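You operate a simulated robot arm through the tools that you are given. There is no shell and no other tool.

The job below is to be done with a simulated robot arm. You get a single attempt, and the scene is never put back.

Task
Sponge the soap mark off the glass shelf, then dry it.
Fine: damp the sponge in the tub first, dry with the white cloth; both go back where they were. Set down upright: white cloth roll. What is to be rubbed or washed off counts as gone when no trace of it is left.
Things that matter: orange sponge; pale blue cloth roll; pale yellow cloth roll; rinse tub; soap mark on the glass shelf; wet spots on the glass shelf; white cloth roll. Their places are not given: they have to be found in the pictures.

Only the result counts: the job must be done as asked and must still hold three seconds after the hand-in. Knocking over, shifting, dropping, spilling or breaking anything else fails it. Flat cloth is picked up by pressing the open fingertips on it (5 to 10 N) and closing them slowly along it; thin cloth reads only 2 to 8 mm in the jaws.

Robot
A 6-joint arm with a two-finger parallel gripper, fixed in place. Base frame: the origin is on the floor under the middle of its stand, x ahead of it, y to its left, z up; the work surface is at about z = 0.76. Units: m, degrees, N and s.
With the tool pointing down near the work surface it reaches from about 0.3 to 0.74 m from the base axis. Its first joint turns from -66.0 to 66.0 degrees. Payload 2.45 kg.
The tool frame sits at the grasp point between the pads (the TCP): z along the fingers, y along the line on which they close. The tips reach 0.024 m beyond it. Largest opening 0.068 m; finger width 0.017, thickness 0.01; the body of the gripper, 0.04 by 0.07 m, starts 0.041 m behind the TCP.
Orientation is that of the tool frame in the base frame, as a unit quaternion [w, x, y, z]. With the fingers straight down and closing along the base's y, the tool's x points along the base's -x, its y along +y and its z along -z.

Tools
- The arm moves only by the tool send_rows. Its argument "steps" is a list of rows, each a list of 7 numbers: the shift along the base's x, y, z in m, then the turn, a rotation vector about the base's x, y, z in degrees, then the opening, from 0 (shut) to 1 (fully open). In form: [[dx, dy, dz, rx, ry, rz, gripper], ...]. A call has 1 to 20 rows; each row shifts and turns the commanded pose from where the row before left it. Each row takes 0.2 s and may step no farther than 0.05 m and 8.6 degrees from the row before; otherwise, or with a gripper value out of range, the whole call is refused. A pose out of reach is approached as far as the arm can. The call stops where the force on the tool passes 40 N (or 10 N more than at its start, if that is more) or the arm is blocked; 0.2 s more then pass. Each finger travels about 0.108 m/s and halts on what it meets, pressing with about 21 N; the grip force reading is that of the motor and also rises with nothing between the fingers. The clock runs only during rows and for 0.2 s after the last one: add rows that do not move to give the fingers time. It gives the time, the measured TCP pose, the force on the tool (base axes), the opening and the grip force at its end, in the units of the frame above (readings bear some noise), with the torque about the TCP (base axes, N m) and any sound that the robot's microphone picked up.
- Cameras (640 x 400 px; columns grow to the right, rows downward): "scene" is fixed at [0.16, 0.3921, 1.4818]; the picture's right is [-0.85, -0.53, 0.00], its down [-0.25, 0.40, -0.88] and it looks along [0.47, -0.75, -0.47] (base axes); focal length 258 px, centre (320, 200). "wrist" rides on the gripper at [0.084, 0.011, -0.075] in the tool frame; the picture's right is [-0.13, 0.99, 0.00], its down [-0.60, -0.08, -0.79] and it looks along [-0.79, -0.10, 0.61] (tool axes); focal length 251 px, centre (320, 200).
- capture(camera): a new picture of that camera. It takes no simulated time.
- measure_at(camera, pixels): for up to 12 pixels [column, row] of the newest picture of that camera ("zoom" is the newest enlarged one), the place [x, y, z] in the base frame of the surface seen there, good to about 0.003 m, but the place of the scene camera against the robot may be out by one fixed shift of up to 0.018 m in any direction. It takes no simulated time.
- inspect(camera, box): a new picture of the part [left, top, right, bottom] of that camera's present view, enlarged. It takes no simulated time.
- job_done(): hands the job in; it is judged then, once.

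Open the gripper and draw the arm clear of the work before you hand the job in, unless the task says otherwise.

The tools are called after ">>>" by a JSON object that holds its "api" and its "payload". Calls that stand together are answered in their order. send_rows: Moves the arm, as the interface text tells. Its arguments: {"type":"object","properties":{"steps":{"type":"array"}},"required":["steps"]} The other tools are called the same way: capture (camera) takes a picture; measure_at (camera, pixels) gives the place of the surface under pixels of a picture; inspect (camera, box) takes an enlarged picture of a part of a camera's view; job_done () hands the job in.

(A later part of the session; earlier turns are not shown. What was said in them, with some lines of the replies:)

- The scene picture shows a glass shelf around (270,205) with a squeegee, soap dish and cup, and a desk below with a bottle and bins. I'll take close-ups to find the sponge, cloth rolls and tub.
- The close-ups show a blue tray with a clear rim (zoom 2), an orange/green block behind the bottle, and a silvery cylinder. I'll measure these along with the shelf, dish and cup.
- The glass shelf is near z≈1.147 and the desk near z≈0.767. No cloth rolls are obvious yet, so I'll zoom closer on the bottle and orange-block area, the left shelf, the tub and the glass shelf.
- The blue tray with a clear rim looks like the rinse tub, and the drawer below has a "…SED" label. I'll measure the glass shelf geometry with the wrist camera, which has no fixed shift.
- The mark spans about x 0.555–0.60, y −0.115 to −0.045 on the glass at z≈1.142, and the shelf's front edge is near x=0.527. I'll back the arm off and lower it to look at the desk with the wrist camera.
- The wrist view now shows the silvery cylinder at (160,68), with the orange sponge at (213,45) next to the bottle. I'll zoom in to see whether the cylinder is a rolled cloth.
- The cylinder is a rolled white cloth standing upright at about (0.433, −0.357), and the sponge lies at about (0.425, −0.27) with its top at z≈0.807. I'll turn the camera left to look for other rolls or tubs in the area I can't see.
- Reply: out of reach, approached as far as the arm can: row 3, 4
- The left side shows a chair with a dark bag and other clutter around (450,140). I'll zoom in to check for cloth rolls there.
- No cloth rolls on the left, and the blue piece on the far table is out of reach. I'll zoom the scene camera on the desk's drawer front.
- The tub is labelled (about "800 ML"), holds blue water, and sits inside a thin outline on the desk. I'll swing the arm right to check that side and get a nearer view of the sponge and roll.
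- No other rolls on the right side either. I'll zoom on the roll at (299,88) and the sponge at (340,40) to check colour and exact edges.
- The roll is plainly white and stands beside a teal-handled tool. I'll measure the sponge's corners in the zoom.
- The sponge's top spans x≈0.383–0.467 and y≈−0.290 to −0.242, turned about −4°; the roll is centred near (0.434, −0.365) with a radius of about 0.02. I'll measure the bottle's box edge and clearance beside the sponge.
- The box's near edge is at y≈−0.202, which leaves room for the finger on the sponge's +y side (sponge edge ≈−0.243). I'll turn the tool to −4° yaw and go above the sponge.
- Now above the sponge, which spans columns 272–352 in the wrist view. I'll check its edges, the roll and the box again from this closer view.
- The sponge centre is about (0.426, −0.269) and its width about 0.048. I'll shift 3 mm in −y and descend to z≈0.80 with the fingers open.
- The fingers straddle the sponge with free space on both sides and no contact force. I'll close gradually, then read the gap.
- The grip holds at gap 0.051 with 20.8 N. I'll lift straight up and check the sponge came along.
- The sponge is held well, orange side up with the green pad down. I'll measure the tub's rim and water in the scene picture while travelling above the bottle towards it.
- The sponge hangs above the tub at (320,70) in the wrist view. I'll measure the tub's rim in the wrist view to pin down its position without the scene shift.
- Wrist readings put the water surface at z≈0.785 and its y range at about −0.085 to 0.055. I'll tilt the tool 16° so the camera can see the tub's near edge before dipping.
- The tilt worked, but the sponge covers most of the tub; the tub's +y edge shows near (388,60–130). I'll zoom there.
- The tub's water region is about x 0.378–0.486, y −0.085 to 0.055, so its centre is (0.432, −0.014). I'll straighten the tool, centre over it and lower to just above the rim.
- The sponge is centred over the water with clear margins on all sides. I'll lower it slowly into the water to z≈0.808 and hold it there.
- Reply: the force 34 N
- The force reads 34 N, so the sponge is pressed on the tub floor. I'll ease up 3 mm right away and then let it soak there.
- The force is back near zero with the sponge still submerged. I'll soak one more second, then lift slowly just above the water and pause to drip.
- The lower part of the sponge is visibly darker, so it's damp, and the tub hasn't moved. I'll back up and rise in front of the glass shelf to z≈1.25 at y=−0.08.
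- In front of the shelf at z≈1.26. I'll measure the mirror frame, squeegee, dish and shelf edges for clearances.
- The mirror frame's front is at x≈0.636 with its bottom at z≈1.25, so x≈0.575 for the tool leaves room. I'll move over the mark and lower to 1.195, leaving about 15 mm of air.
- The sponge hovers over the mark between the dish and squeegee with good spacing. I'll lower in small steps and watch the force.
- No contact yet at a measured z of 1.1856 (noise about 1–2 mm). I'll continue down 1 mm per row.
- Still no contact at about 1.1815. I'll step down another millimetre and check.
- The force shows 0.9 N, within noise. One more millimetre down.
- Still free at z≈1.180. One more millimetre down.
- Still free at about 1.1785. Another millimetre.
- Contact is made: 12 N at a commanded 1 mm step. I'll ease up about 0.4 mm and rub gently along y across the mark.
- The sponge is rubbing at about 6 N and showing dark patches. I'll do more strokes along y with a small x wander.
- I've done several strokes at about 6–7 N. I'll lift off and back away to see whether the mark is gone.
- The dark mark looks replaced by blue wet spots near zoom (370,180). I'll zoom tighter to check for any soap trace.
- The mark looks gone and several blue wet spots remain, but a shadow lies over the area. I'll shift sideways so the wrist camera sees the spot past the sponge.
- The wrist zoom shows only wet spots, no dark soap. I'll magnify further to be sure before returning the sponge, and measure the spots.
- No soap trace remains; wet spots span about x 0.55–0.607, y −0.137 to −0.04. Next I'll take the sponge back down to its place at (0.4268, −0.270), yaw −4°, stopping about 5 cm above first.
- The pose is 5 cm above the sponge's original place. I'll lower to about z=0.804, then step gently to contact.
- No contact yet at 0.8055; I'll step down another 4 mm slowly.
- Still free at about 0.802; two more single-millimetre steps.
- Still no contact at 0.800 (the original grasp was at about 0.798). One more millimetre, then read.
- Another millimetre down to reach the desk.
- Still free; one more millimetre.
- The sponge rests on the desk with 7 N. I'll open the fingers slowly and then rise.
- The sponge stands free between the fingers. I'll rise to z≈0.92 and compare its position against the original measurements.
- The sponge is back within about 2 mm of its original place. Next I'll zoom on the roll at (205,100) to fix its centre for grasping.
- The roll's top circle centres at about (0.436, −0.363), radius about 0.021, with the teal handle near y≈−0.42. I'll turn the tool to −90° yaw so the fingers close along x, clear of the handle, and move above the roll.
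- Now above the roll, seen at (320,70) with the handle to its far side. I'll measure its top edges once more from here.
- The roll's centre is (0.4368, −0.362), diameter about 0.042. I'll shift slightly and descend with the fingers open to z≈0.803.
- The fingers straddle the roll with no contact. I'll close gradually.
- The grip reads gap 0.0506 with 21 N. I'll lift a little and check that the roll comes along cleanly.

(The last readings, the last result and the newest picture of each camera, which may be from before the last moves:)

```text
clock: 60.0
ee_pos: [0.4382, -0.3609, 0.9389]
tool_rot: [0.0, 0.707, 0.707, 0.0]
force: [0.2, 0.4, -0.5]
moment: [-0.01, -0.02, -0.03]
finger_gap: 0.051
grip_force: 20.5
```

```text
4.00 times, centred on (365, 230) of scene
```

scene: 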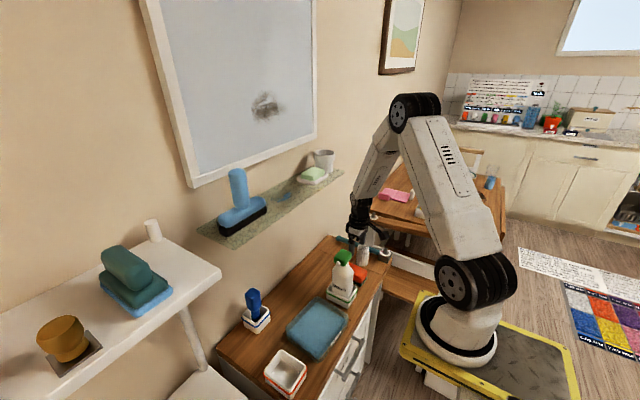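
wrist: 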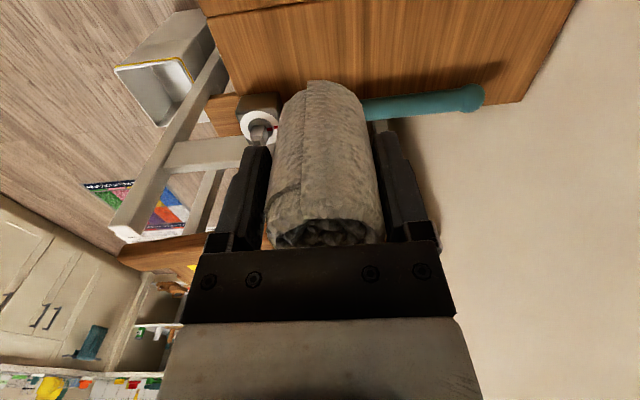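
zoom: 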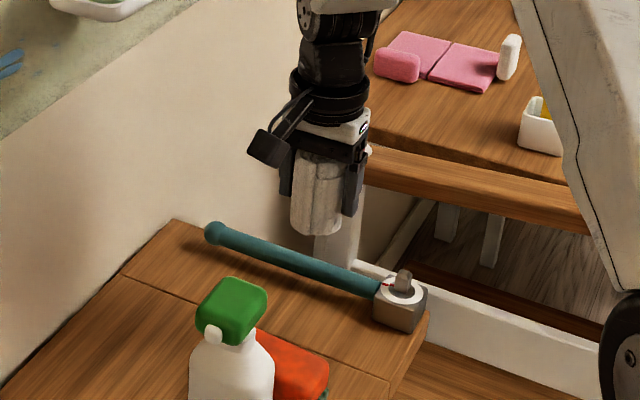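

The roll is held upright and the sponge, bottle and handle are undisturbed. I'll rise, rotate the tool back to 0° yaw and move in front of the shelf at z≈1.29.

>>> {"api": "send_rows", "payload": {"steps": [[0, 0, 0.03, 0, 0, 0, 0.5], [-0.005, 0, 0.03, 0, 0, 7.5, 0.5], [-0.005, 0.01, 0.03, 0, 0, 7.5, 0.5], [-0.005, 0.02, 0.03, 0, 0, 7.5, 0.5], [-0.005, 0.025, 0.03, 0, 0, 7.5, 0.5], [-0.005, 0.025, 0.03, 0, 0, 7.5, 0.5], [-0.005, 0.025, 0.03, 0, 0, 7.5, 0.5], [-0.005, 0.025, 0.03, 0, 0, 7.5, 0.5], [-0.003, 0.025, 0.03, 0, 0, 7.5, 0.5], [0, 0.025, 0.03, 0, 0, 7.5, 0.5], [0, 0.03, 0.03, 0, 0, 7.5, 0.5], [0, 0.03, 0.02, 0, 0, 7.5, 0.5], [0, 0.031, 0, 0, 0, 7.5, 0.5], [0, 0, 0, 0, 0, 0, 0.5]]}}

>>> {"api": "capture", "payload": {"camera": "wrist"}}

>>> {"api": "capture", "payload": {"camera": "scene"}}

```text
clock: 63.0
ee_pos: [0.3973, -0.0935, 1.2867]
tool_rot: [-0.001, -0.002, 1.0, 0.0]
force: [-0.4, 0.1, -0.9]
moment: [0.0, 0.02, 0.02]
finger_gap: 0.0506
grip_force: 21.3
```

```text
taken
```

wrist: 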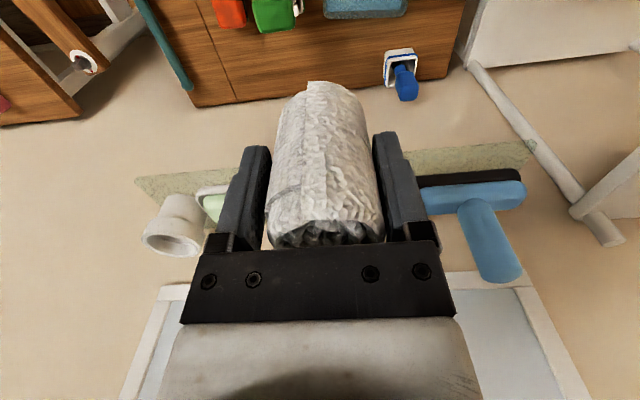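

```text
taken
```

scene: 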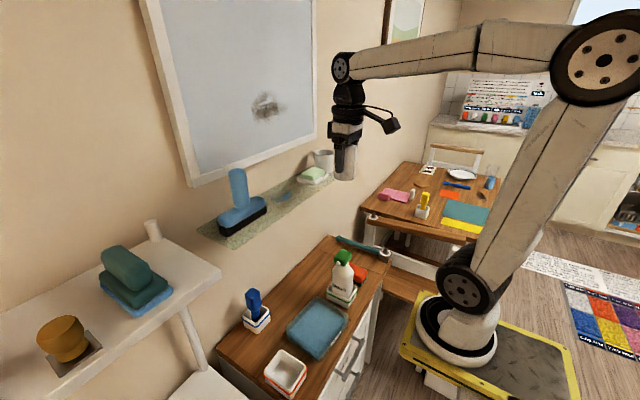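

The roll is in front of the shelf. I'll move over the wet area to (0.577, −0.09) and lower to about 1.20, leaving roughly 15 mm of air.

>>> {"api": "send_rows", "payload": {"steps": [[0.03, 0.002, -0.01, 0, 0, 0, 0.5], [0.04, 0.001, -0.01, 0, 0, 0, 0.5], [0.04, 0, -0.01, 0, 0, 0, 0.5], [0.04, 0, 0, 0, 0, 0, 0.5], [0.03, 0, 0, 0, 0, 0, 0.5], [0, 0, -0.02, 0, 0, 0, 0.5], [0, 0, -0.02, 0, 0, 0, 0.5], [0, 0, -0.015, 0, 0, 0, 0.5], [0, 0, 0, 0, 0, 0, 0.5], [0, 0, 0, 0, 0, 0, 0.5]]}}

>>> {"api": "inspect", "payload": {"camera": "scene", "box": [230, 130, 350, 220]}}

```text
clock: 65.2
ee_pos: [0.5787, -0.0892, 1.2026]
tool_rot: [0.0, 0.0, 1.0, 0.0]
force: [0.0, -0.8, -0.3]
moment: [0.0, 0.0, 0.0]
finger_gap: 0.0511
grip_force: 21.1
```

```text
4.44 times, centred on (290, 175) of scene
```

zoom: 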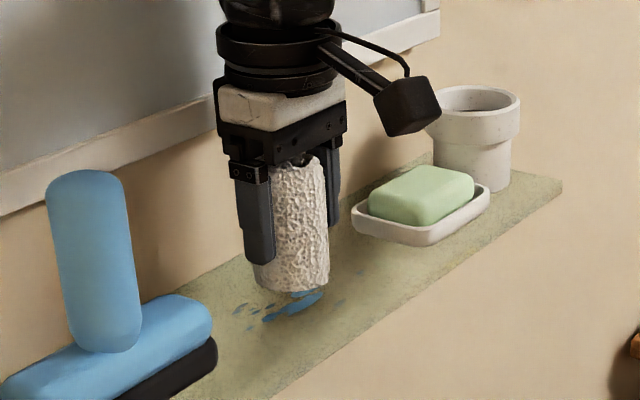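

The roll hovers over the wet spots. I'll lower 13 mm and then feel for contact.

>>> {"api": "send_rows", "payload": {"steps": [[0, 0, -0.007, 0, 0, 0, 0.5], [0, 0, -0.004, 0, 0, 0, 0.5], [0, 0, -0.002, 0, 0, 0, 0.5], [0, 0, 0, 0, 0, 0, 0.5]]}}

```text
clock: 66.2
ee_pos: [0.5786, -0.0885, 1.1907]
tool_rot: [0.0, 0.0, 1.0, 0.0]
force: [0.7, 0.4, -0.3]
moment: [0.02, -0.02, 0.01]
finger_gap: 0.0508
grip_force: 20.8
```

No contact at about 1.190. Two more single-millimetre steps.

>>> {"api": "send_rows", "payload": {"steps": [[0, 0, -0.001, 0, 0, 0, 0.5], [0, 0, -0.001, 0, 0, 0, 0.5], [0, 0, 0, 0, 0, 0, 0.5]]}}

```text
clock: 67.0
ee_pos: [0.5783, -0.0877, 1.1895]
tool_rot: [-0.001, 0.0, 1.0, 0.001]
force: [0.3, 0.6, -0.4]
moment: [0.02, -0.02, -0.03]
finger_gap: 0.0506
grip_force: 21.2
```

Still free; another millimetre.

>>> {"api": "send_rows", "payload": {"steps": [[0, 0, -0.001, 0, 0, 0, 0.5], [0, 0, 0, 0, 0, 0, 0.5]]}}

```text
clock: 67.6
ee_pos: [0.5793, -0.0873, 1.1879]
tool_rot: [0.0, 0.0, 1.0, 0.0]
force: [-0.1, 0.0, -0.7]
moment: [0.0, 0.02, -0.01]
finger_gap: 0.0508
grip_force: 21.2
```

Still free at 1.188; another millimetre.

>>> {"api": "send_rows", "payload": {"steps": [[0, 0, -0.001, 0, 0, 0, 0.5], [0, 0, 0, 0, 0, 0, 0.5]]}}

```text
clock: 68.2
ee_pos: [0.5789, -0.087, 1.1858]
tool_rot: [0.0, -0.001, 1.0, 0.001]
force: [-0.1, -0.1, -0.5]
moment: [-0.03, -0.01, 0.0]
finger_gap: 0.0506
grip_force: 20.4
```

Still free near 1.186, right at the expected contact height; another millimetre.

>>> {"api": "send_rows", "payload": {"steps": [[0, 0, -0.001, 0, 0, 0, 0.5], [0, 0, 0, 0, 0, 0, 0.5]]}}

```text
clock: 68.8
ee_pos: [0.5796, -0.0877, 1.1863]
tool_rot: [-0.001, 0.0, 1.0, 0.0]
force: [0.6, 0.5, -1.3]
moment: [0.0, 0.0, -0.01]
finger_gap: 0.0508
grip_force: 20.9
```

Still free; one more millimetre.

>>> {"api": "send_rows", "payload": {"steps": [[0, 0, -0.001, 0, 0, 0, 0.5], [0, 0, 0, 0, 0, 0, 0.5]]}}

```text
clock: 69.4
ee_pos: [0.5797, -0.0869, 1.1841]
tool_rot: [0.002, 0.0, 1.0, -0.001]
force: [-0.3, 1.4, 3.4]
moment: [0.1, 0.03, -0.01]
finger_gap: 0.0507
grip_force: 21.2
```

Contact at 3.4 N. I'll press 0.3 mm more and make the first drying pass along y between −0.125 and −0.05.

>>> {"api": "send_rows", "payload": {"steps": [[0, 0, -0.0003, 0, 0, 0, 0.5], [0, -0.0125, 0, 0, 0, 0, 0.5], [0, -0.0125, 0, 0, 0, 0, 0.5], [0, -0.0125, 0, 0, 0, 0, 0.5], [0, 0.0125, 0, 0, 0, 0, 0.5], [0, 0.0125, 0, 0, 0, 0, 0.5], [0, 0.0125, 0, 0, 0, 0, 0.5], [0, 0.0125, 0, 0, 0, 0, 0.5], [0, 0.0125, 0, 0, 0, 0, 0.5], [0, 0.0125, 0, 0, 0, 0, 0.5], [0, -0.0125, 0, 0, 0, 0, 0.5], [0, -0.0125, 0, 0, 0, 0, 0.5], [0, -0.0125, 0, 0, 0, 0, 0.5], [0, 0, 0, 0, 0, 0, 0.5]]}}

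>>> {"api": "inspect", "payload": {"camera": "scene", "box": [250, 150, 330, 220]}}

```text
clock: 72.4
ee_pos: [0.5788, -0.0881, 1.1864]
tool_rot: [0.0, 0.0, 1.0, 0.0]
force: [-1.1, -0.6, 0.6]
moment: [-0.01, 0.0, 0.02]
finger_gap: 0.0509
grip_force: 21.0
```

```text
5.71 times, centred on (290, 185) of scene
```

zoom: 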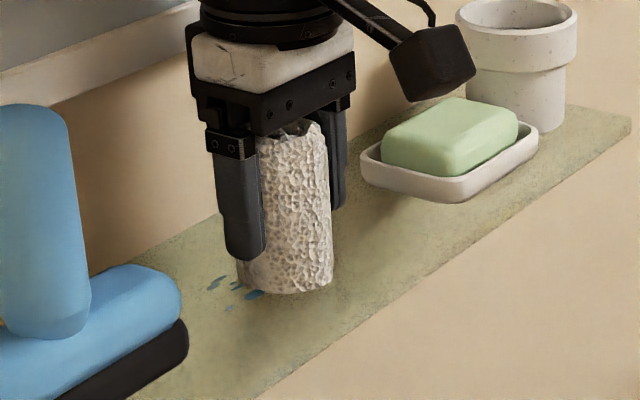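

The −y side spots are gone, but contact has lightened to 0.6 N and a few spots remain on the +y side. I'll press down a bit more.

>>> {"api": "send_rows", "payload": {"steps": [[0, 0, -0.0006, 0, 0, 0, 0.5], [0, 0, 0, 0, 0, 0, 0.5]]}}

```text
clock: 73.0
ee_pos: [0.5782, -0.0868, 1.1845]
tool_rot: [0.0, -0.001, 1.0, 0.0]
force: [-0.8, -0.4, 1.3]
moment: [-0.03, 0.0, 0.01]
finger_gap: 0.0508
grip_force: 20.6
```

Only 1.3 N; half a millimetre more.

>>> {"api": "send_rows", "payload": {"steps": [[0, 0, -0.0006, 0, 0, 0, 0.5], [0, 0, 0, 0, 0, 0, 0.5]]}}

```text
clock: 73.6
ee_pos: [0.5801, -0.0879, 1.186]
tool_rot: [0.001, 0.001, 1.0, 0.0]
force: [-3.1, 1.8, 7.4]
moment: [0.07, 0.12, 0.01]
finger_gap: 0.0506
grip_force: 20.6
```

Now at 7.4 N. I'll sweep a loop: to y=−0.05, then x=0.591 back to −0.125, then x=0.566 forward again.

>>> {"api": "send_rows", "payload": {"steps": [[0, 0.0125, 0, 0, 0, 0, 0.5], [0, 0.0125, 0, 0, 0, 0, 0.5], [0, 0.0125, 0, 0, 0, 0, 0.5], [0.012, 0, 0, 0, 0, 0, 0.5], [0, -0.0125, 0, 0, 0, 0, 0.5], [0, -0.0125, 0, 0, 0, 0, 0.5], [0, -0.0125, 0, 0, 0, 0, 0.5], [0, -0.0125, 0, 0, 0, 0, 0.5], [0, -0.0125, 0, 0, 0, 0, 0.5], [0, -0.0125, 0, 0, 0, 0, 0.5], [-0.012, 0, 0, 0, 0, 0, 0.5], [-0.013, 0, 0, 0, 0, 0, 0.5], [0, 0.0125, 0, 0, 0, 0, 0.5], [0, 0.0125, 0, 0, 0, 0, 0.5], [0, 0.0125, 0, 0, 0, 0, 0.5], [0, 0.0125, 0, 0, 0, 0, 0.5], [0, 0.0125, 0, 0, 0, 0, 0.5], [0, 0.0125, 0, 0, 0, 0, 0.5], [0, 0, 0, 0, 0, 0, 0.5]]}}

>>> {"api": "inspect", "payload": {"camera": "scene", "box": [250, 150, 330, 220]}}

```text
clock: 77.6
ee_pos: [0.5661, -0.0495, 1.1834]
tool_rot: [0.001, 0.0, 1.0, 0.0]
force: [2.0, -6.6, 18.0]
moment: [-0.3, -0.11, 0.0]
finger_gap: 0.0505
grip_force: 21.0
```

```text
5.71 times, centred on (290, 185) of scene
```

zoom: 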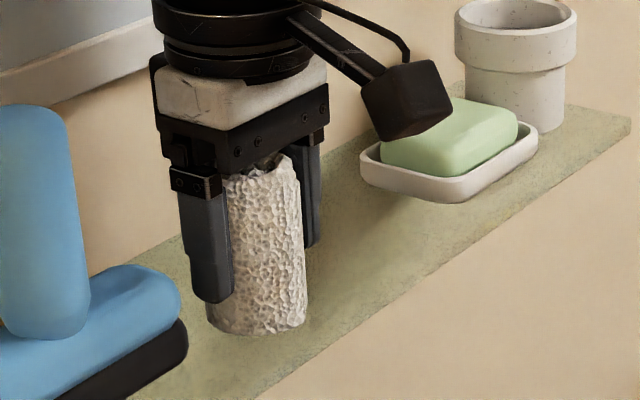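

The force rose to 18 N here and the spots look gone. I'll lift off and back away to inspect.

>>> {"api": "send_rows", "payload": {"steps": [[0, 0, 0.002, 0, 0, 0, 0.5], [0, 0, 0.015, 0, 0, 0, 0.5], [0, 0, 0.03, 0, 0, 0, 0.5], [-0.02, -0.02, 0.03, 0, 0, 0, 0.5], [-0.04, -0.04, 0.02, 0, 0, 0, 0.5], [-0.04, -0.04, 0.02, 0, 0, 0, 0.5], [-0.04, -0.03, 0.01, 0, 0, 0, 0.5], [0, -0.04, 0, 0, 0, 0, 0.5], [0, -0.03, 0, 0, 0, 0, 0.5], [0, 0, 0, 0, 0, 0, 0.5]]}}

>>> {"api": "capture", "payload": {"camera": "wrist"}}

>>> {"api": "inspect", "payload": {"camera": "wrist", "box": [380, 100, 520, 190]}}

>>> {"api": "inspect", "payload": {"camera": "scene", "box": [245, 170, 325, 225]}}

```text
refused: row 5 steps farther than a row can; nothing moved
```

```text
taken
```

wrist: 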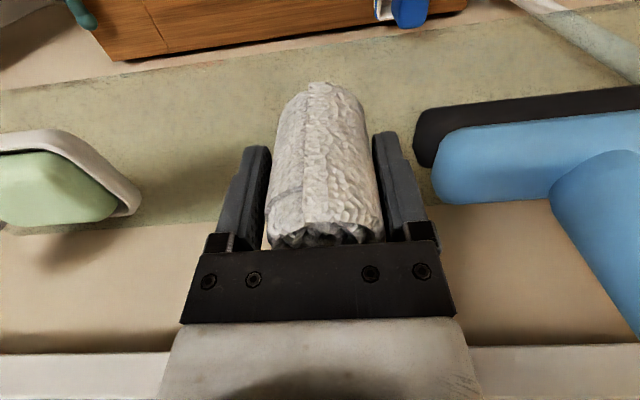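

```text
4.44 times, centred on (450, 145) of wrist
```

zoom: 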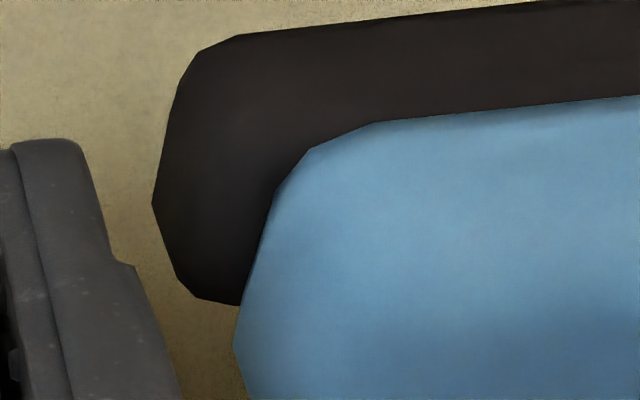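

```text
7.27 times, centred on (285, 198) of scene
```

zoom: 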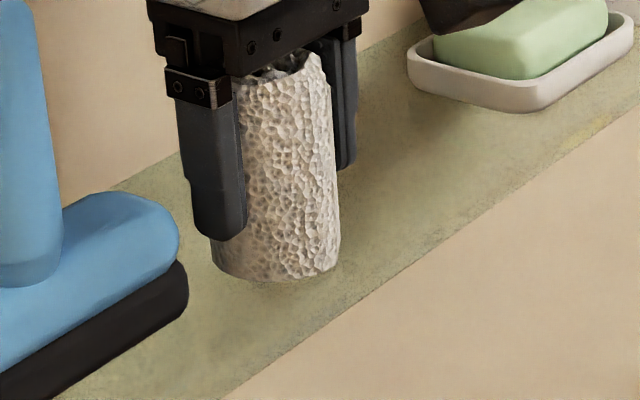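

That call was refused because row 5 was too long a step. I'll send it again with shorter rows to lift off and back away.

>>> {"api": "send_rows", "payload": {"steps": [[0, 0, 0.002, 0, 0, 0, 0.5], [0, 0, 0.015, 0, 0, 0, 0.5], [0, 0, 0.03, 0, 0, 0, 0.5], [-0.02, -0.01, 0.03, 0, 0, 0, 0.5], [-0.04, -0.015, 0.02, 0, 0, 0, 0.5], [-0.04, -0.015, 0.02, 0, 0, 0, 0.5], [-0.04, -0.02, 0.01, 0, 0, 0, 0.5], [0, -0.045, 0, 0, 0, 0, 0.5], [0, -0.045, 0, 0, 0, 0, 0.5], [0, -0.045, 0, 0, 0, 0, 0.5], [0, 0, 0, 0, 0, 0, 0.5]]}}

>>> {"api": "capture", "payload": {"camera": "wrist"}}

>>> {"api": "inspect", "payload": {"camera": "wrist", "box": [380, 100, 520, 190]}}

>>> {"api": "inspect", "payload": {"camera": "scene", "box": [245, 170, 325, 225]}}

```text
clock: 80.0
ee_pos: [0.4287, -0.2472, 1.3089]
tool_rot: [0.0, 0.0, 1.0, 0.0]
force: [0.1, -0.1, -0.9]
moment: [0.03, -0.02, 0.0]
finger_gap: 0.0505
grip_force: 21.2
```

```text
taken
```

wrist: 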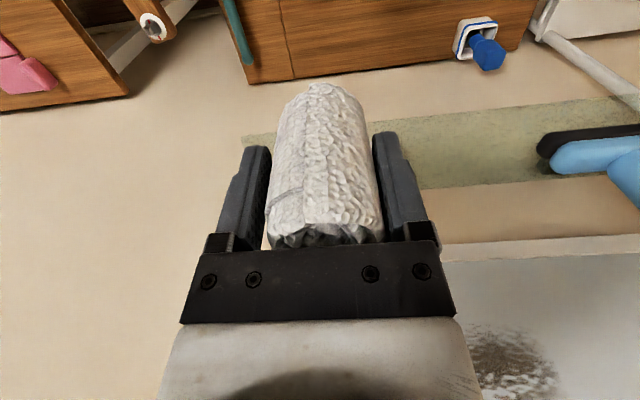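

```text
4.44 times, centred on (450, 145) of wrist
```

zoom: 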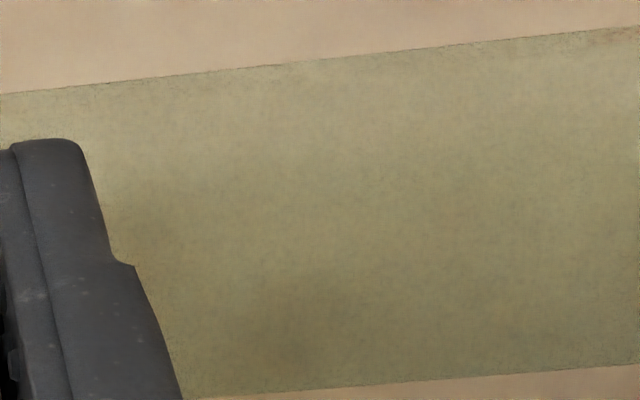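

```text
7.27 times, centred on (285, 198) of scene
```

zoom: 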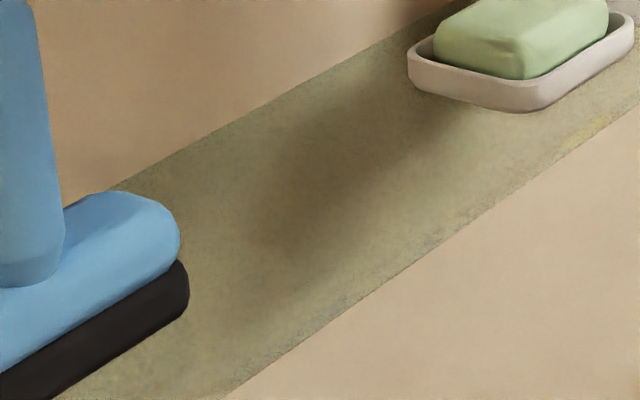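

The glass is clean and dry with no marks or spots visible. I'll carry the roll back to above its place at (0.4368, −0.3618), turning the tool to −90° yaw again.

>>> {"api": "send_rows", "payload": {"steps": [[0.001, -0.02, -0.02, 0, 0, -7.5, 0.5], [0.001, -0.02, -0.03, 0, 0, -7.5, 0.5], [0.001, -0.02, -0.03, 0, 0, -7.5, 0.5], [0.001, -0.02, -0.03, 0, 0, -7.5, 0.5], [0.001, -0.02, -0.03, 0, 0, -7.5, 0.5], [0.001, -0.0146, -0.03, 0, 0, -7.5, 0.5], [0.001, 0, -0.035, 0, 0, -7.5, 0.5], [0.001, 0, -0.035, 0, 0, -7.5, 0.5], [0, 0, -0.035, 0, 0, -7.5, 0.5], [0, 0, -0.035, 0, 0, -7.5, 0.5], [0, 0, -0.035, 0, 0, -7.5, 0.5], [0, 0, -0.03, 0, 0, -7.5, 0.5], [0, 0, 0, 0, 0, 0, 0.5], [0, 0, 0, 0, 0, 0, 0.5]]}}

>>> {"api": "capture", "payload": {"camera": "wrist"}}

>>> {"api": "inspect", "payload": {"camera": "scene", "box": [310, 180, 420, 280]}}

>>> {"api": "inspect", "payload": {"camera": "scene", "box": [190, 150, 350, 255]}}

```text
clock: 83.0
ee_pos: [0.434, -0.3608, 0.9351]
tool_rot: [0.0, 0.707, 0.707, 0.0]
force: [0.1, 0.3, 0.0]
moment: [-0.02, 0.0, -0.03]
finger_gap: 0.0505
grip_force: 20.8
```

```text
taken
```

wrist: 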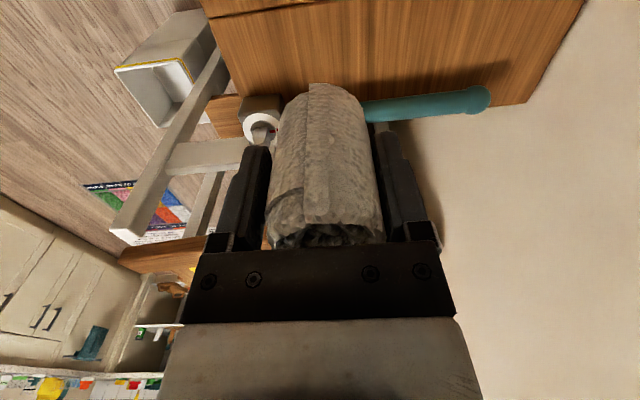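

```text
4.00 times, centred on (365, 230) of scene
```

zoom: 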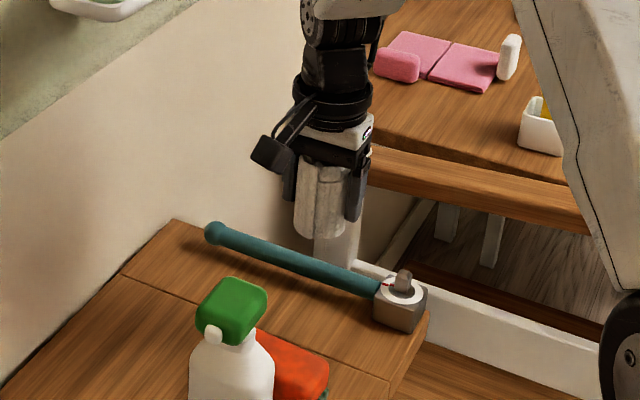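

```text
3.81 times, centred on (270, 202) of scene
```

zoom: 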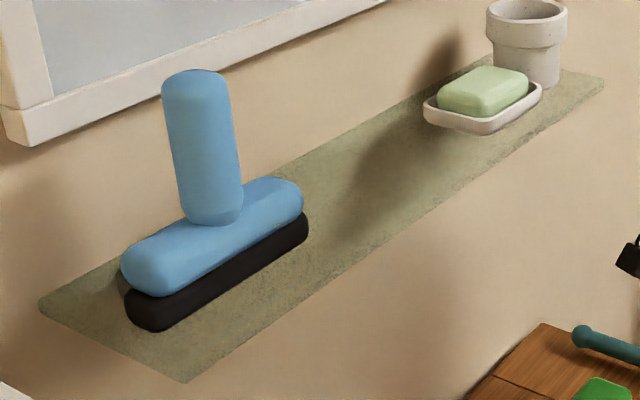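

The roll is above its place and everything around it is undisturbed. I'll lower it to about z=0.815 and re-read the pose.

>>> {"api": "send_rows", "payload": {"steps": [[0.001, -0.0005, -0.03, 0, 0, 0, 0.5], [0, 0, -0.04, 0, 0, 0, 0.5], [0, 0, -0.03, 0, 0, 0, 0.5], [0, 0, -0.015, 0, 0, 0, 0.5], [0, 0, 0, 0, 0, 0, 0.5], [0, 0, 0, 0, 0, 0, 0.5]]}}

```text
clock: 84.4
ee_pos: [0.436, -0.3621, 0.8187]
tool_rot: [0.0, 0.707, 0.707, 0.0]
force: [0.0, -0.5, -0.8]
moment: [0.0, 0.02, 0.03]
finger_gap: 0.0507
grip_force: 20.8
```

The pose (0.436, −0.362, 0.819) is right over the original spot. I'll lower another 10 mm, slowly.

>>> {"api": "send_rows", "payload": {"steps": [[0.0005, 0, -0.005, 0, 0, 0, 0.5], [0, 0, -0.003, 0, 0, 0, 0.5], [0, 0, -0.002, 0, 0, 0, 0.5], [0, 0, 0, 0, 0, 0, 0.5]]}}

```text
clock: 85.4
ee_pos: [0.436, -0.3618, 0.8102]
tool_rot: [0.0, 0.707, 0.707, 0.0]
force: [0.1, -1.0, 0.3]
moment: [0.02, 0.0, -0.02]
finger_gap: 0.0507
grip_force: 20.7
```

No contact at 0.810; two more millimetres in single steps.

>>> {"api": "send_rows", "payload": {"steps": [[0, 0, -0.001, 0, 0, 0, 0.5], [0, 0, -0.001, 0, 0, 0, 0.5], [0, 0, 0, 0, 0, 0, 0.5]]}}

```text
clock: 86.2
ee_pos: [0.4365, -0.3609, 0.8088]
tool_rot: [0.0, 0.707, 0.707, 0.0]
force: [0.1, 0.6, -0.7]
moment: [0.03, 0.0, -0.01]
finger_gap: 0.0506
grip_force: 20.9
```

Still free at about 0.808; another two millimetres.

>>> {"api": "send_rows", "payload": {"steps": [[0, 0, -0.001, 0, 0, 0, 0.5], [0, 0, -0.001, 0, 0, 0, 0.5], [0, 0, 0, 0, 0, 0, 0.5]]}}

```text
clock: 87.0
ee_pos: [0.4355, -0.3612, 0.8066]
tool_rot: [0.0, 0.707, 0.707, 0.0]
force: [-0.9, -0.1, 0.1]
moment: [0.0, -0.01, 0.01]
finger_gap: 0.0508
grip_force: 21.3
```

Still free; another millimetre (the original grasp was at about 0.8055).

>>> {"api": "send_rows", "payload": {"steps": [[0, 0, -0.001, 0, 0, 0, 0.5], [0, 0, 0, 0, 0, 0, 0.5]]}}

```text
clock: 87.6
ee_pos: [0.4357, -0.3596, 0.8061]
tool_rot: [-0.001, 0.707, 0.708, -0.001]
force: [0.1, -0.4, -0.8]
moment: [-0.03, 0.02, 0.01]
finger_gap: 0.0504
grip_force: 21.0
```

One more millimetre down.

>>> {"api": "send_rows", "payload": {"steps": [[0, 0, -0.001, 0, 0, 0, 0.5], [0, 0, 0, 0, 0, 0, 0.5]]}}

```text
clock: 88.2
ee_pos: [0.4353, -0.3597, 0.8054]
tool_rot: [0.0, 0.707, 0.707, 0.0]
force: [0.5, -0.3, 0.0]
moment: [0.04, -0.01, -0.02]
finger_gap: 0.0506
grip_force: 20.9
```

Still free; another millimetre.

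>>> {"api": "send_rows", "payload": {"steps": [[0, -0.0005, -0.001, 0, 0, 0, 0.5], [0, 0, 0, 0, 0, 0, 0.5]]}}

```text
clock: 88.8
ee_pos: [0.4356, -0.3609, 0.8041]
tool_rot: [0.0, 0.707, 0.707, 0.0]
force: [-2.0, 5.3, 13.7]
moment: [0.16, 0.17, -0.01]
finger_gap: 0.0507
grip_force: 21.1
```

Firm contact at 13.7 N. I'll ease up half a millimetre and open the fingers slowly.

>>> {"api": "send_rows", "payload": {"steps": [[0, 0, 0.0005, 0, 0, 0, 0.5], [0, 0, 0, 0, 0, 0, 0.75], [0, 0, 0, 0, 0, 0, 0.8], [0, 0, 0, 0, 0, 0, 0.87], [0, 0, 0, 0, 0, 0, 0.94], [0, 0, 0, 0, 0, 0, 1], [0, 0, 0, 0, 0, 0, 1], [0, 0, 0, 0, 0, 0, 1]]}}

>>> {"api": "capture", "payload": {"camera": "wrist"}}

>>> {"api": "inspect", "payload": {"camera": "scene", "box": [310, 200, 420, 300]}}

```text
clock: 90.6
ee_pos: [0.4357, -0.36, 0.8036]
tool_rot: [0.0, 0.707, 0.707, 0.001]
force: [-0.2, 0.9, 0.1]
moment: [0.02, -0.01, 0.04]
finger_gap: 0.0681
grip_force: 0.2
```

```text
taken
```

wrist: 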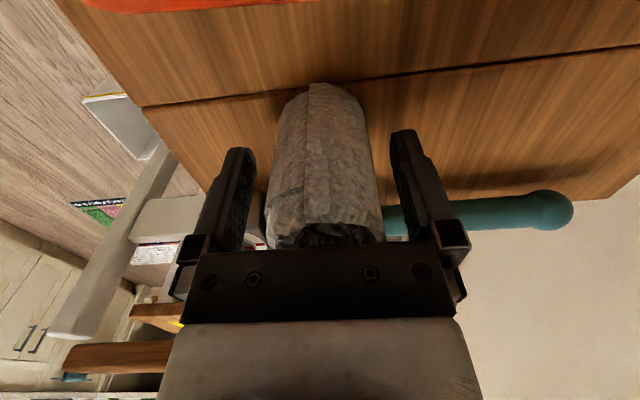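

```text
4.00 times, centred on (365, 250) of scene
```

zoom: 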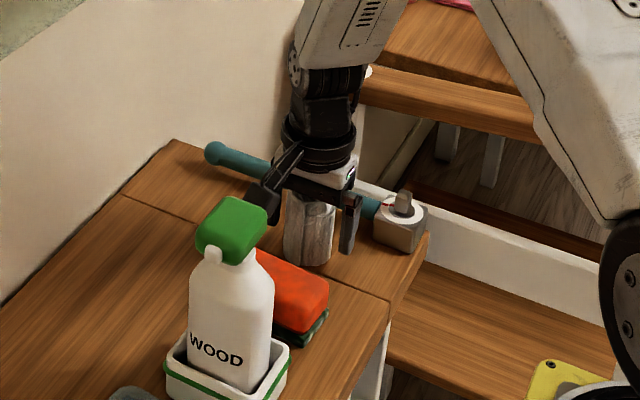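

The roll stands upright and free between the open fingers. I'll rise straight up.

>>> {"api": "send_rows", "payload": {"steps": [[0, 0, 0.005, 0, 0, 0, 1], [0, 0, 0.02, 0, 0, 0, 1], [0, 0, 0.035, 0, 0, 0, 1], [0, 0, 0.04, 0, 0, 0, 1], [0, 0, 0.04, 0, 0, 0, 1], [0, 0, 0.04, 0, 0, 0, 1], [0, 0, 0, 0, 0, 0, 1]]}}

>>> {"api": "capture", "payload": {"camera": "wrist"}}

>>> {"api": "inspect", "payload": {"camera": "scene", "box": [310, 200, 420, 300]}}

```text
clock: 92.2
ee_pos: [0.4344, -0.3613, 0.9835]
tool_rot: [0.0, 0.707, 0.707, 0.001]
force: [0.3, -0.4, -0.3]
moment: [0.0, -0.02, 0.01]
finger_gap: 0.0681
grip_force: 0.1
```

```text
taken
```

wrist: 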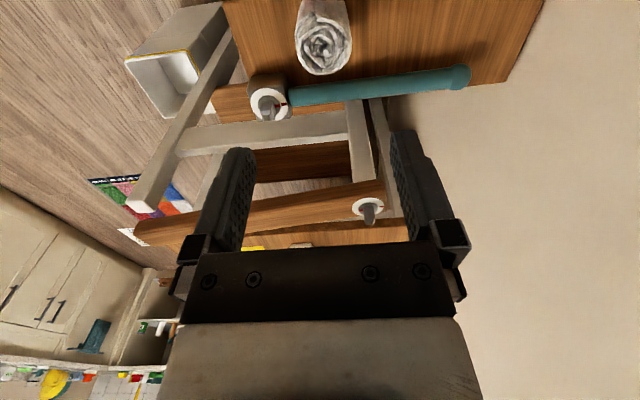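

```text
4.00 times, centred on (365, 250) of scene
```

zoom: 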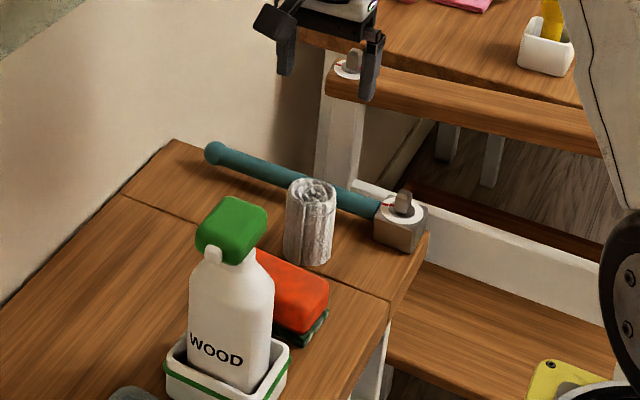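

The roll stands upright where it was. I'll return the arm to near its start pose and inspect the whole shelf with the wrist camera.

>>> {"api": "send_rows", "payload": {"steps": [[0, 0, 0.035, 0, 0, 7.5, 1], [-0.003, 0, 0.035, 0, 0, 7.5, 1], [-0.003, 0.01, 0.035, 0, 0, 7.5, 1], [-0.003, 0.015, 0.035, 0, 0, 7.5, 1], [-0.003, 0.02, 0.035, 0, 0, 7.5, 1], [0, 0.02, 0.035, 0, 0, 7.5, 1], [0, 0.02, 0.035, 0, 0, 7.5, 1], [0, 0.02, 0.035, 0, 0, 7.5, 1], [0, 0.02, 0.035, 0, 0, 7.5, 1], [0, 0.02, 0.035, 0, 0, 7.5, 1], [0, 0.02, 0.03, 0, 0, 7.5, 1], [0, 0.01, 0.015, 0, 0, 7.5, 1], [0, 0, 0, 0, 0, 0, 1]]}}

>>> {"api": "capture", "payload": {"camera": "wrist"}}

>>> {"api": "capture", "payload": {"camera": "scene"}}

>>> {"api": "inspect", "payload": {"camera": "wrist", "box": [330, 60, 490, 170]}}

>>> {"api": "inspect", "payload": {"camera": "scene", "box": [255, 175, 315, 215]}}

```text
clock: 95.0
ee_pos: [0.4242, -0.1847, 1.379]
tool_rot: [0.0, -0.001, 1.0, 0.0]
force: [-0.4, 0.2, 0.4]
moment: [-0.01, -0.01, 0.01]
finger_gap: 0.0679
grip_force: 0.0
```

```text
taken
```

wrist: 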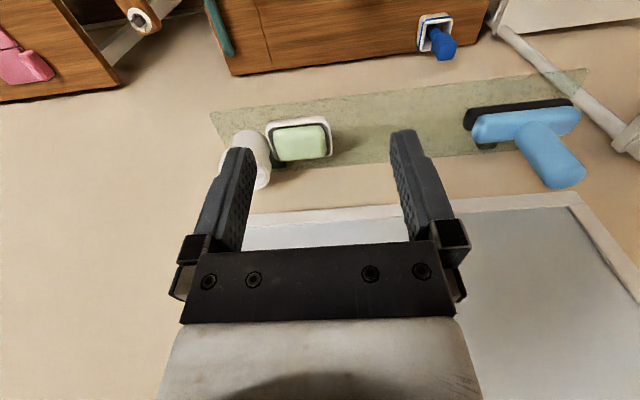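

```text
taken
```

scene: 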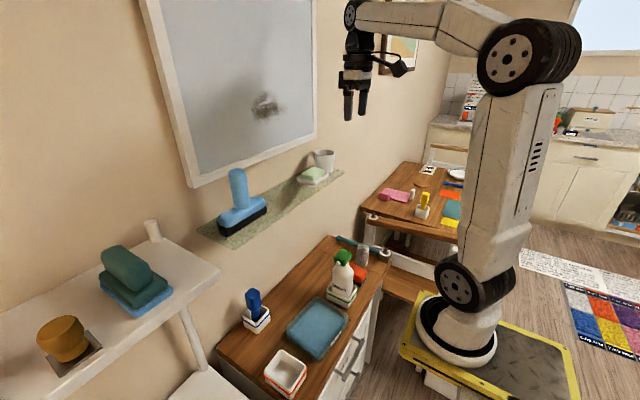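

```text
3.64 times, centred on (410, 115) of wrist
```

zoom: 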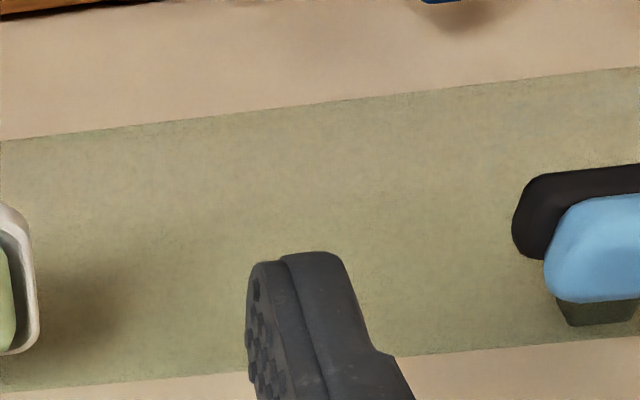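

```text
10.00 times, centred on (285, 195) of scene
```

zoom: 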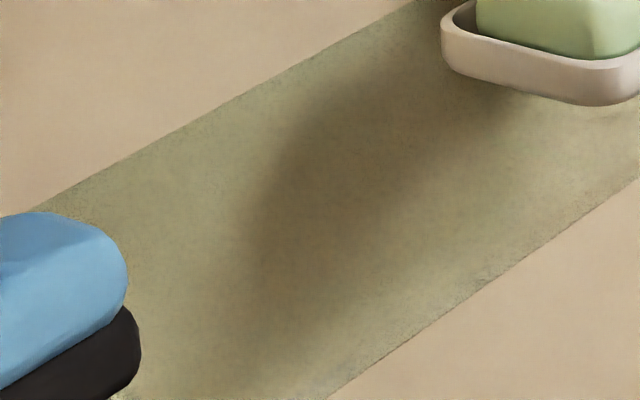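

The shelf looks clean, though one finger hides part of the rubbed area in the wrist view. I'll shift sideways for an unobstructed close look.

>>> {"api": "send_rows", "payload": {"steps": [[0.01, 0.04, 0, 0, 0, 0, 1], [0.01, 0.04, 0, 0, 0, 0, 1], [0, 0.02, 0, 0, 0, 0, 1], [0, 0, 0, 0, 0, 0, 1]]}}

>>> {"api": "capture", "payload": {"camera": "wrist"}}

>>> {"api": "inspect", "payload": {"camera": "wrist", "box": [260, 80, 380, 160]}}

>>> {"api": "inspect", "payload": {"camera": "scene", "box": [210, 230, 400, 400]}}

```text
clock: 96.0
ee_pos: [0.4451, -0.0848, 1.3793]
tool_rot: [0.0, 0.0, 1.0, 0.0]
force: [0.2, -0.3, -0.3]
moment: [0.03, -0.05, -0.03]
finger_gap: 0.0681
grip_force: 0.1
```

```text
taken
```

wrist: 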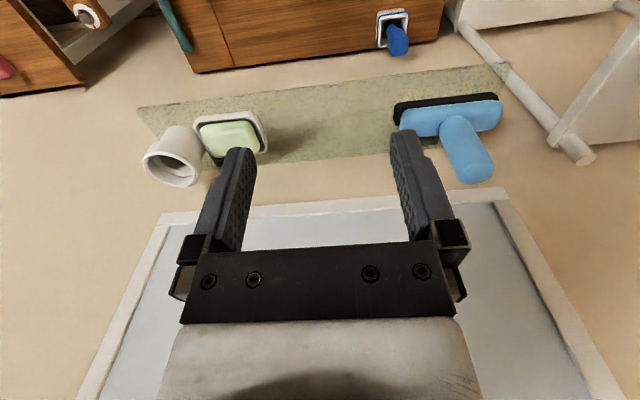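

```text
5.00 times, centred on (320, 120) of wrist
```

zoom: 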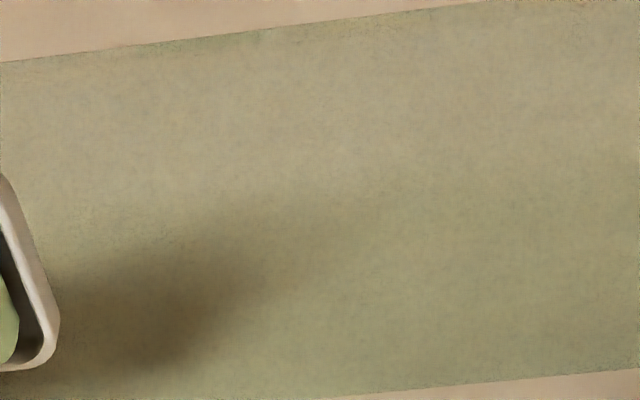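

```text
2.35 times, centred on (305, 315) of scene
```

zoom: 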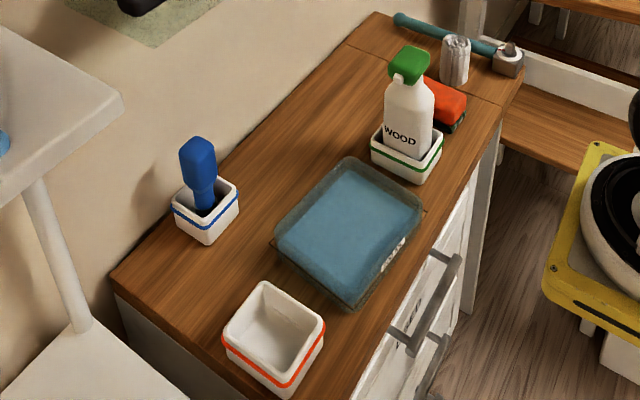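

The rubbed area is clean and dry, and the tub, bottle, sponge and upright roll are all in place. I'll draw the arm back a little further with the gripper open before handing in.

>>> {"api": "send_rows", "payload": {"steps": [[-0.03, -0.02, 0, 0, 0, 0, 1], [-0.02, -0.02, 0.01, 0, 0, 0, 1], [0, 0, 0, 0, 0, 0, 1], [0, 0, 0, 0, 0, 0, 1]]}}

>>> {"api": "capture", "payload": {"camera": "scene"}}

>>> {"api": "inspect", "payload": {"camera": "scene", "box": [315, 225, 405, 310]}}

```text
clock: 97.0
ee_pos: [0.395, -0.1236, 1.3876]
tool_rot: [0.0, 0.001, 1.0, 0.0]
force: [-0.4, 0.3, 0.4]
moment: [-0.02, 0.02, 0.02]
finger_gap: 0.0682
grip_force: 0.1
```

```text
taken
```

scene: 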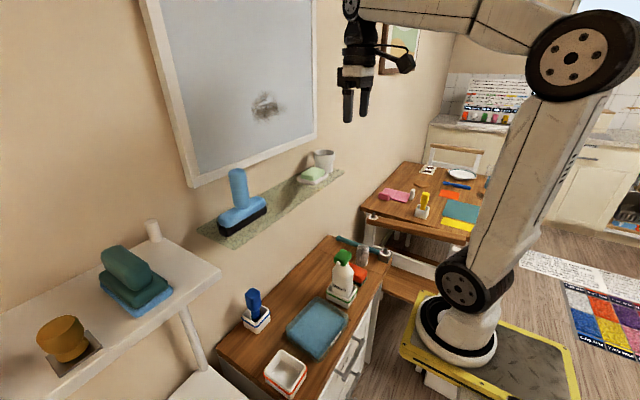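

```text
4.71 times, centred on (360, 268) of scene
```

zoom: 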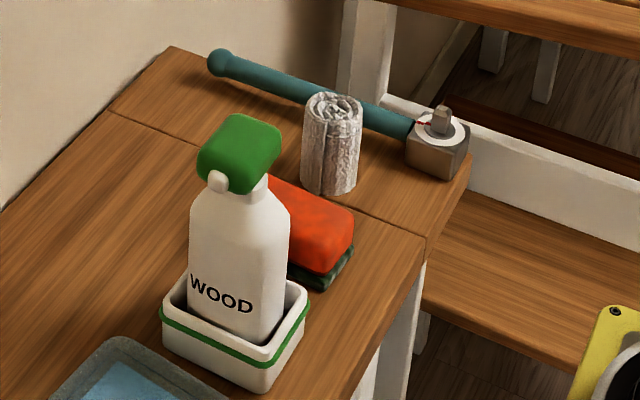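

The sponge and the upright roll match the opening picture, with the roll at zoom (332,143) and the sponge at (318,230). The shelf is clean and dry, the gripper is open and the arm is clear, so I'm handing the job in.

>>> {"api": "job_done", "payload": {}}

```text
The job is handed in.
```

The soap mark is off the glass shelf and the shelf is dry. The last close-ups from both cameras showed no soap trace and no wet spots.

- **Sponging:** I damped the orange sponge in the rinse tub, then rubbed the mark at roughly 6 N. That removed the mark and left some wet spots.
- **Drying:** I dried those spots with the white cloth roll. The force stayed mostly under 8 N but reached 18 N at the end of the last pass.
- **Put back:** The sponge is back on the desk within about 2–3 mm of where it was. The white roll is upright in its old place beside the teal-handled tool.
- **Tub contact:** While dipping, the sponge pressed on the tub floor at 34 N for a moment before I eased off. The tub did not appear to shift, and I saw no spills on the desk.
- **Other rolls:** I never found the pale blue or pale yellow cloth rolls in any picture. The roll I used was plainly white and was the only one I could see.

The gripper is open and the arm is clear of the shelf and desk.
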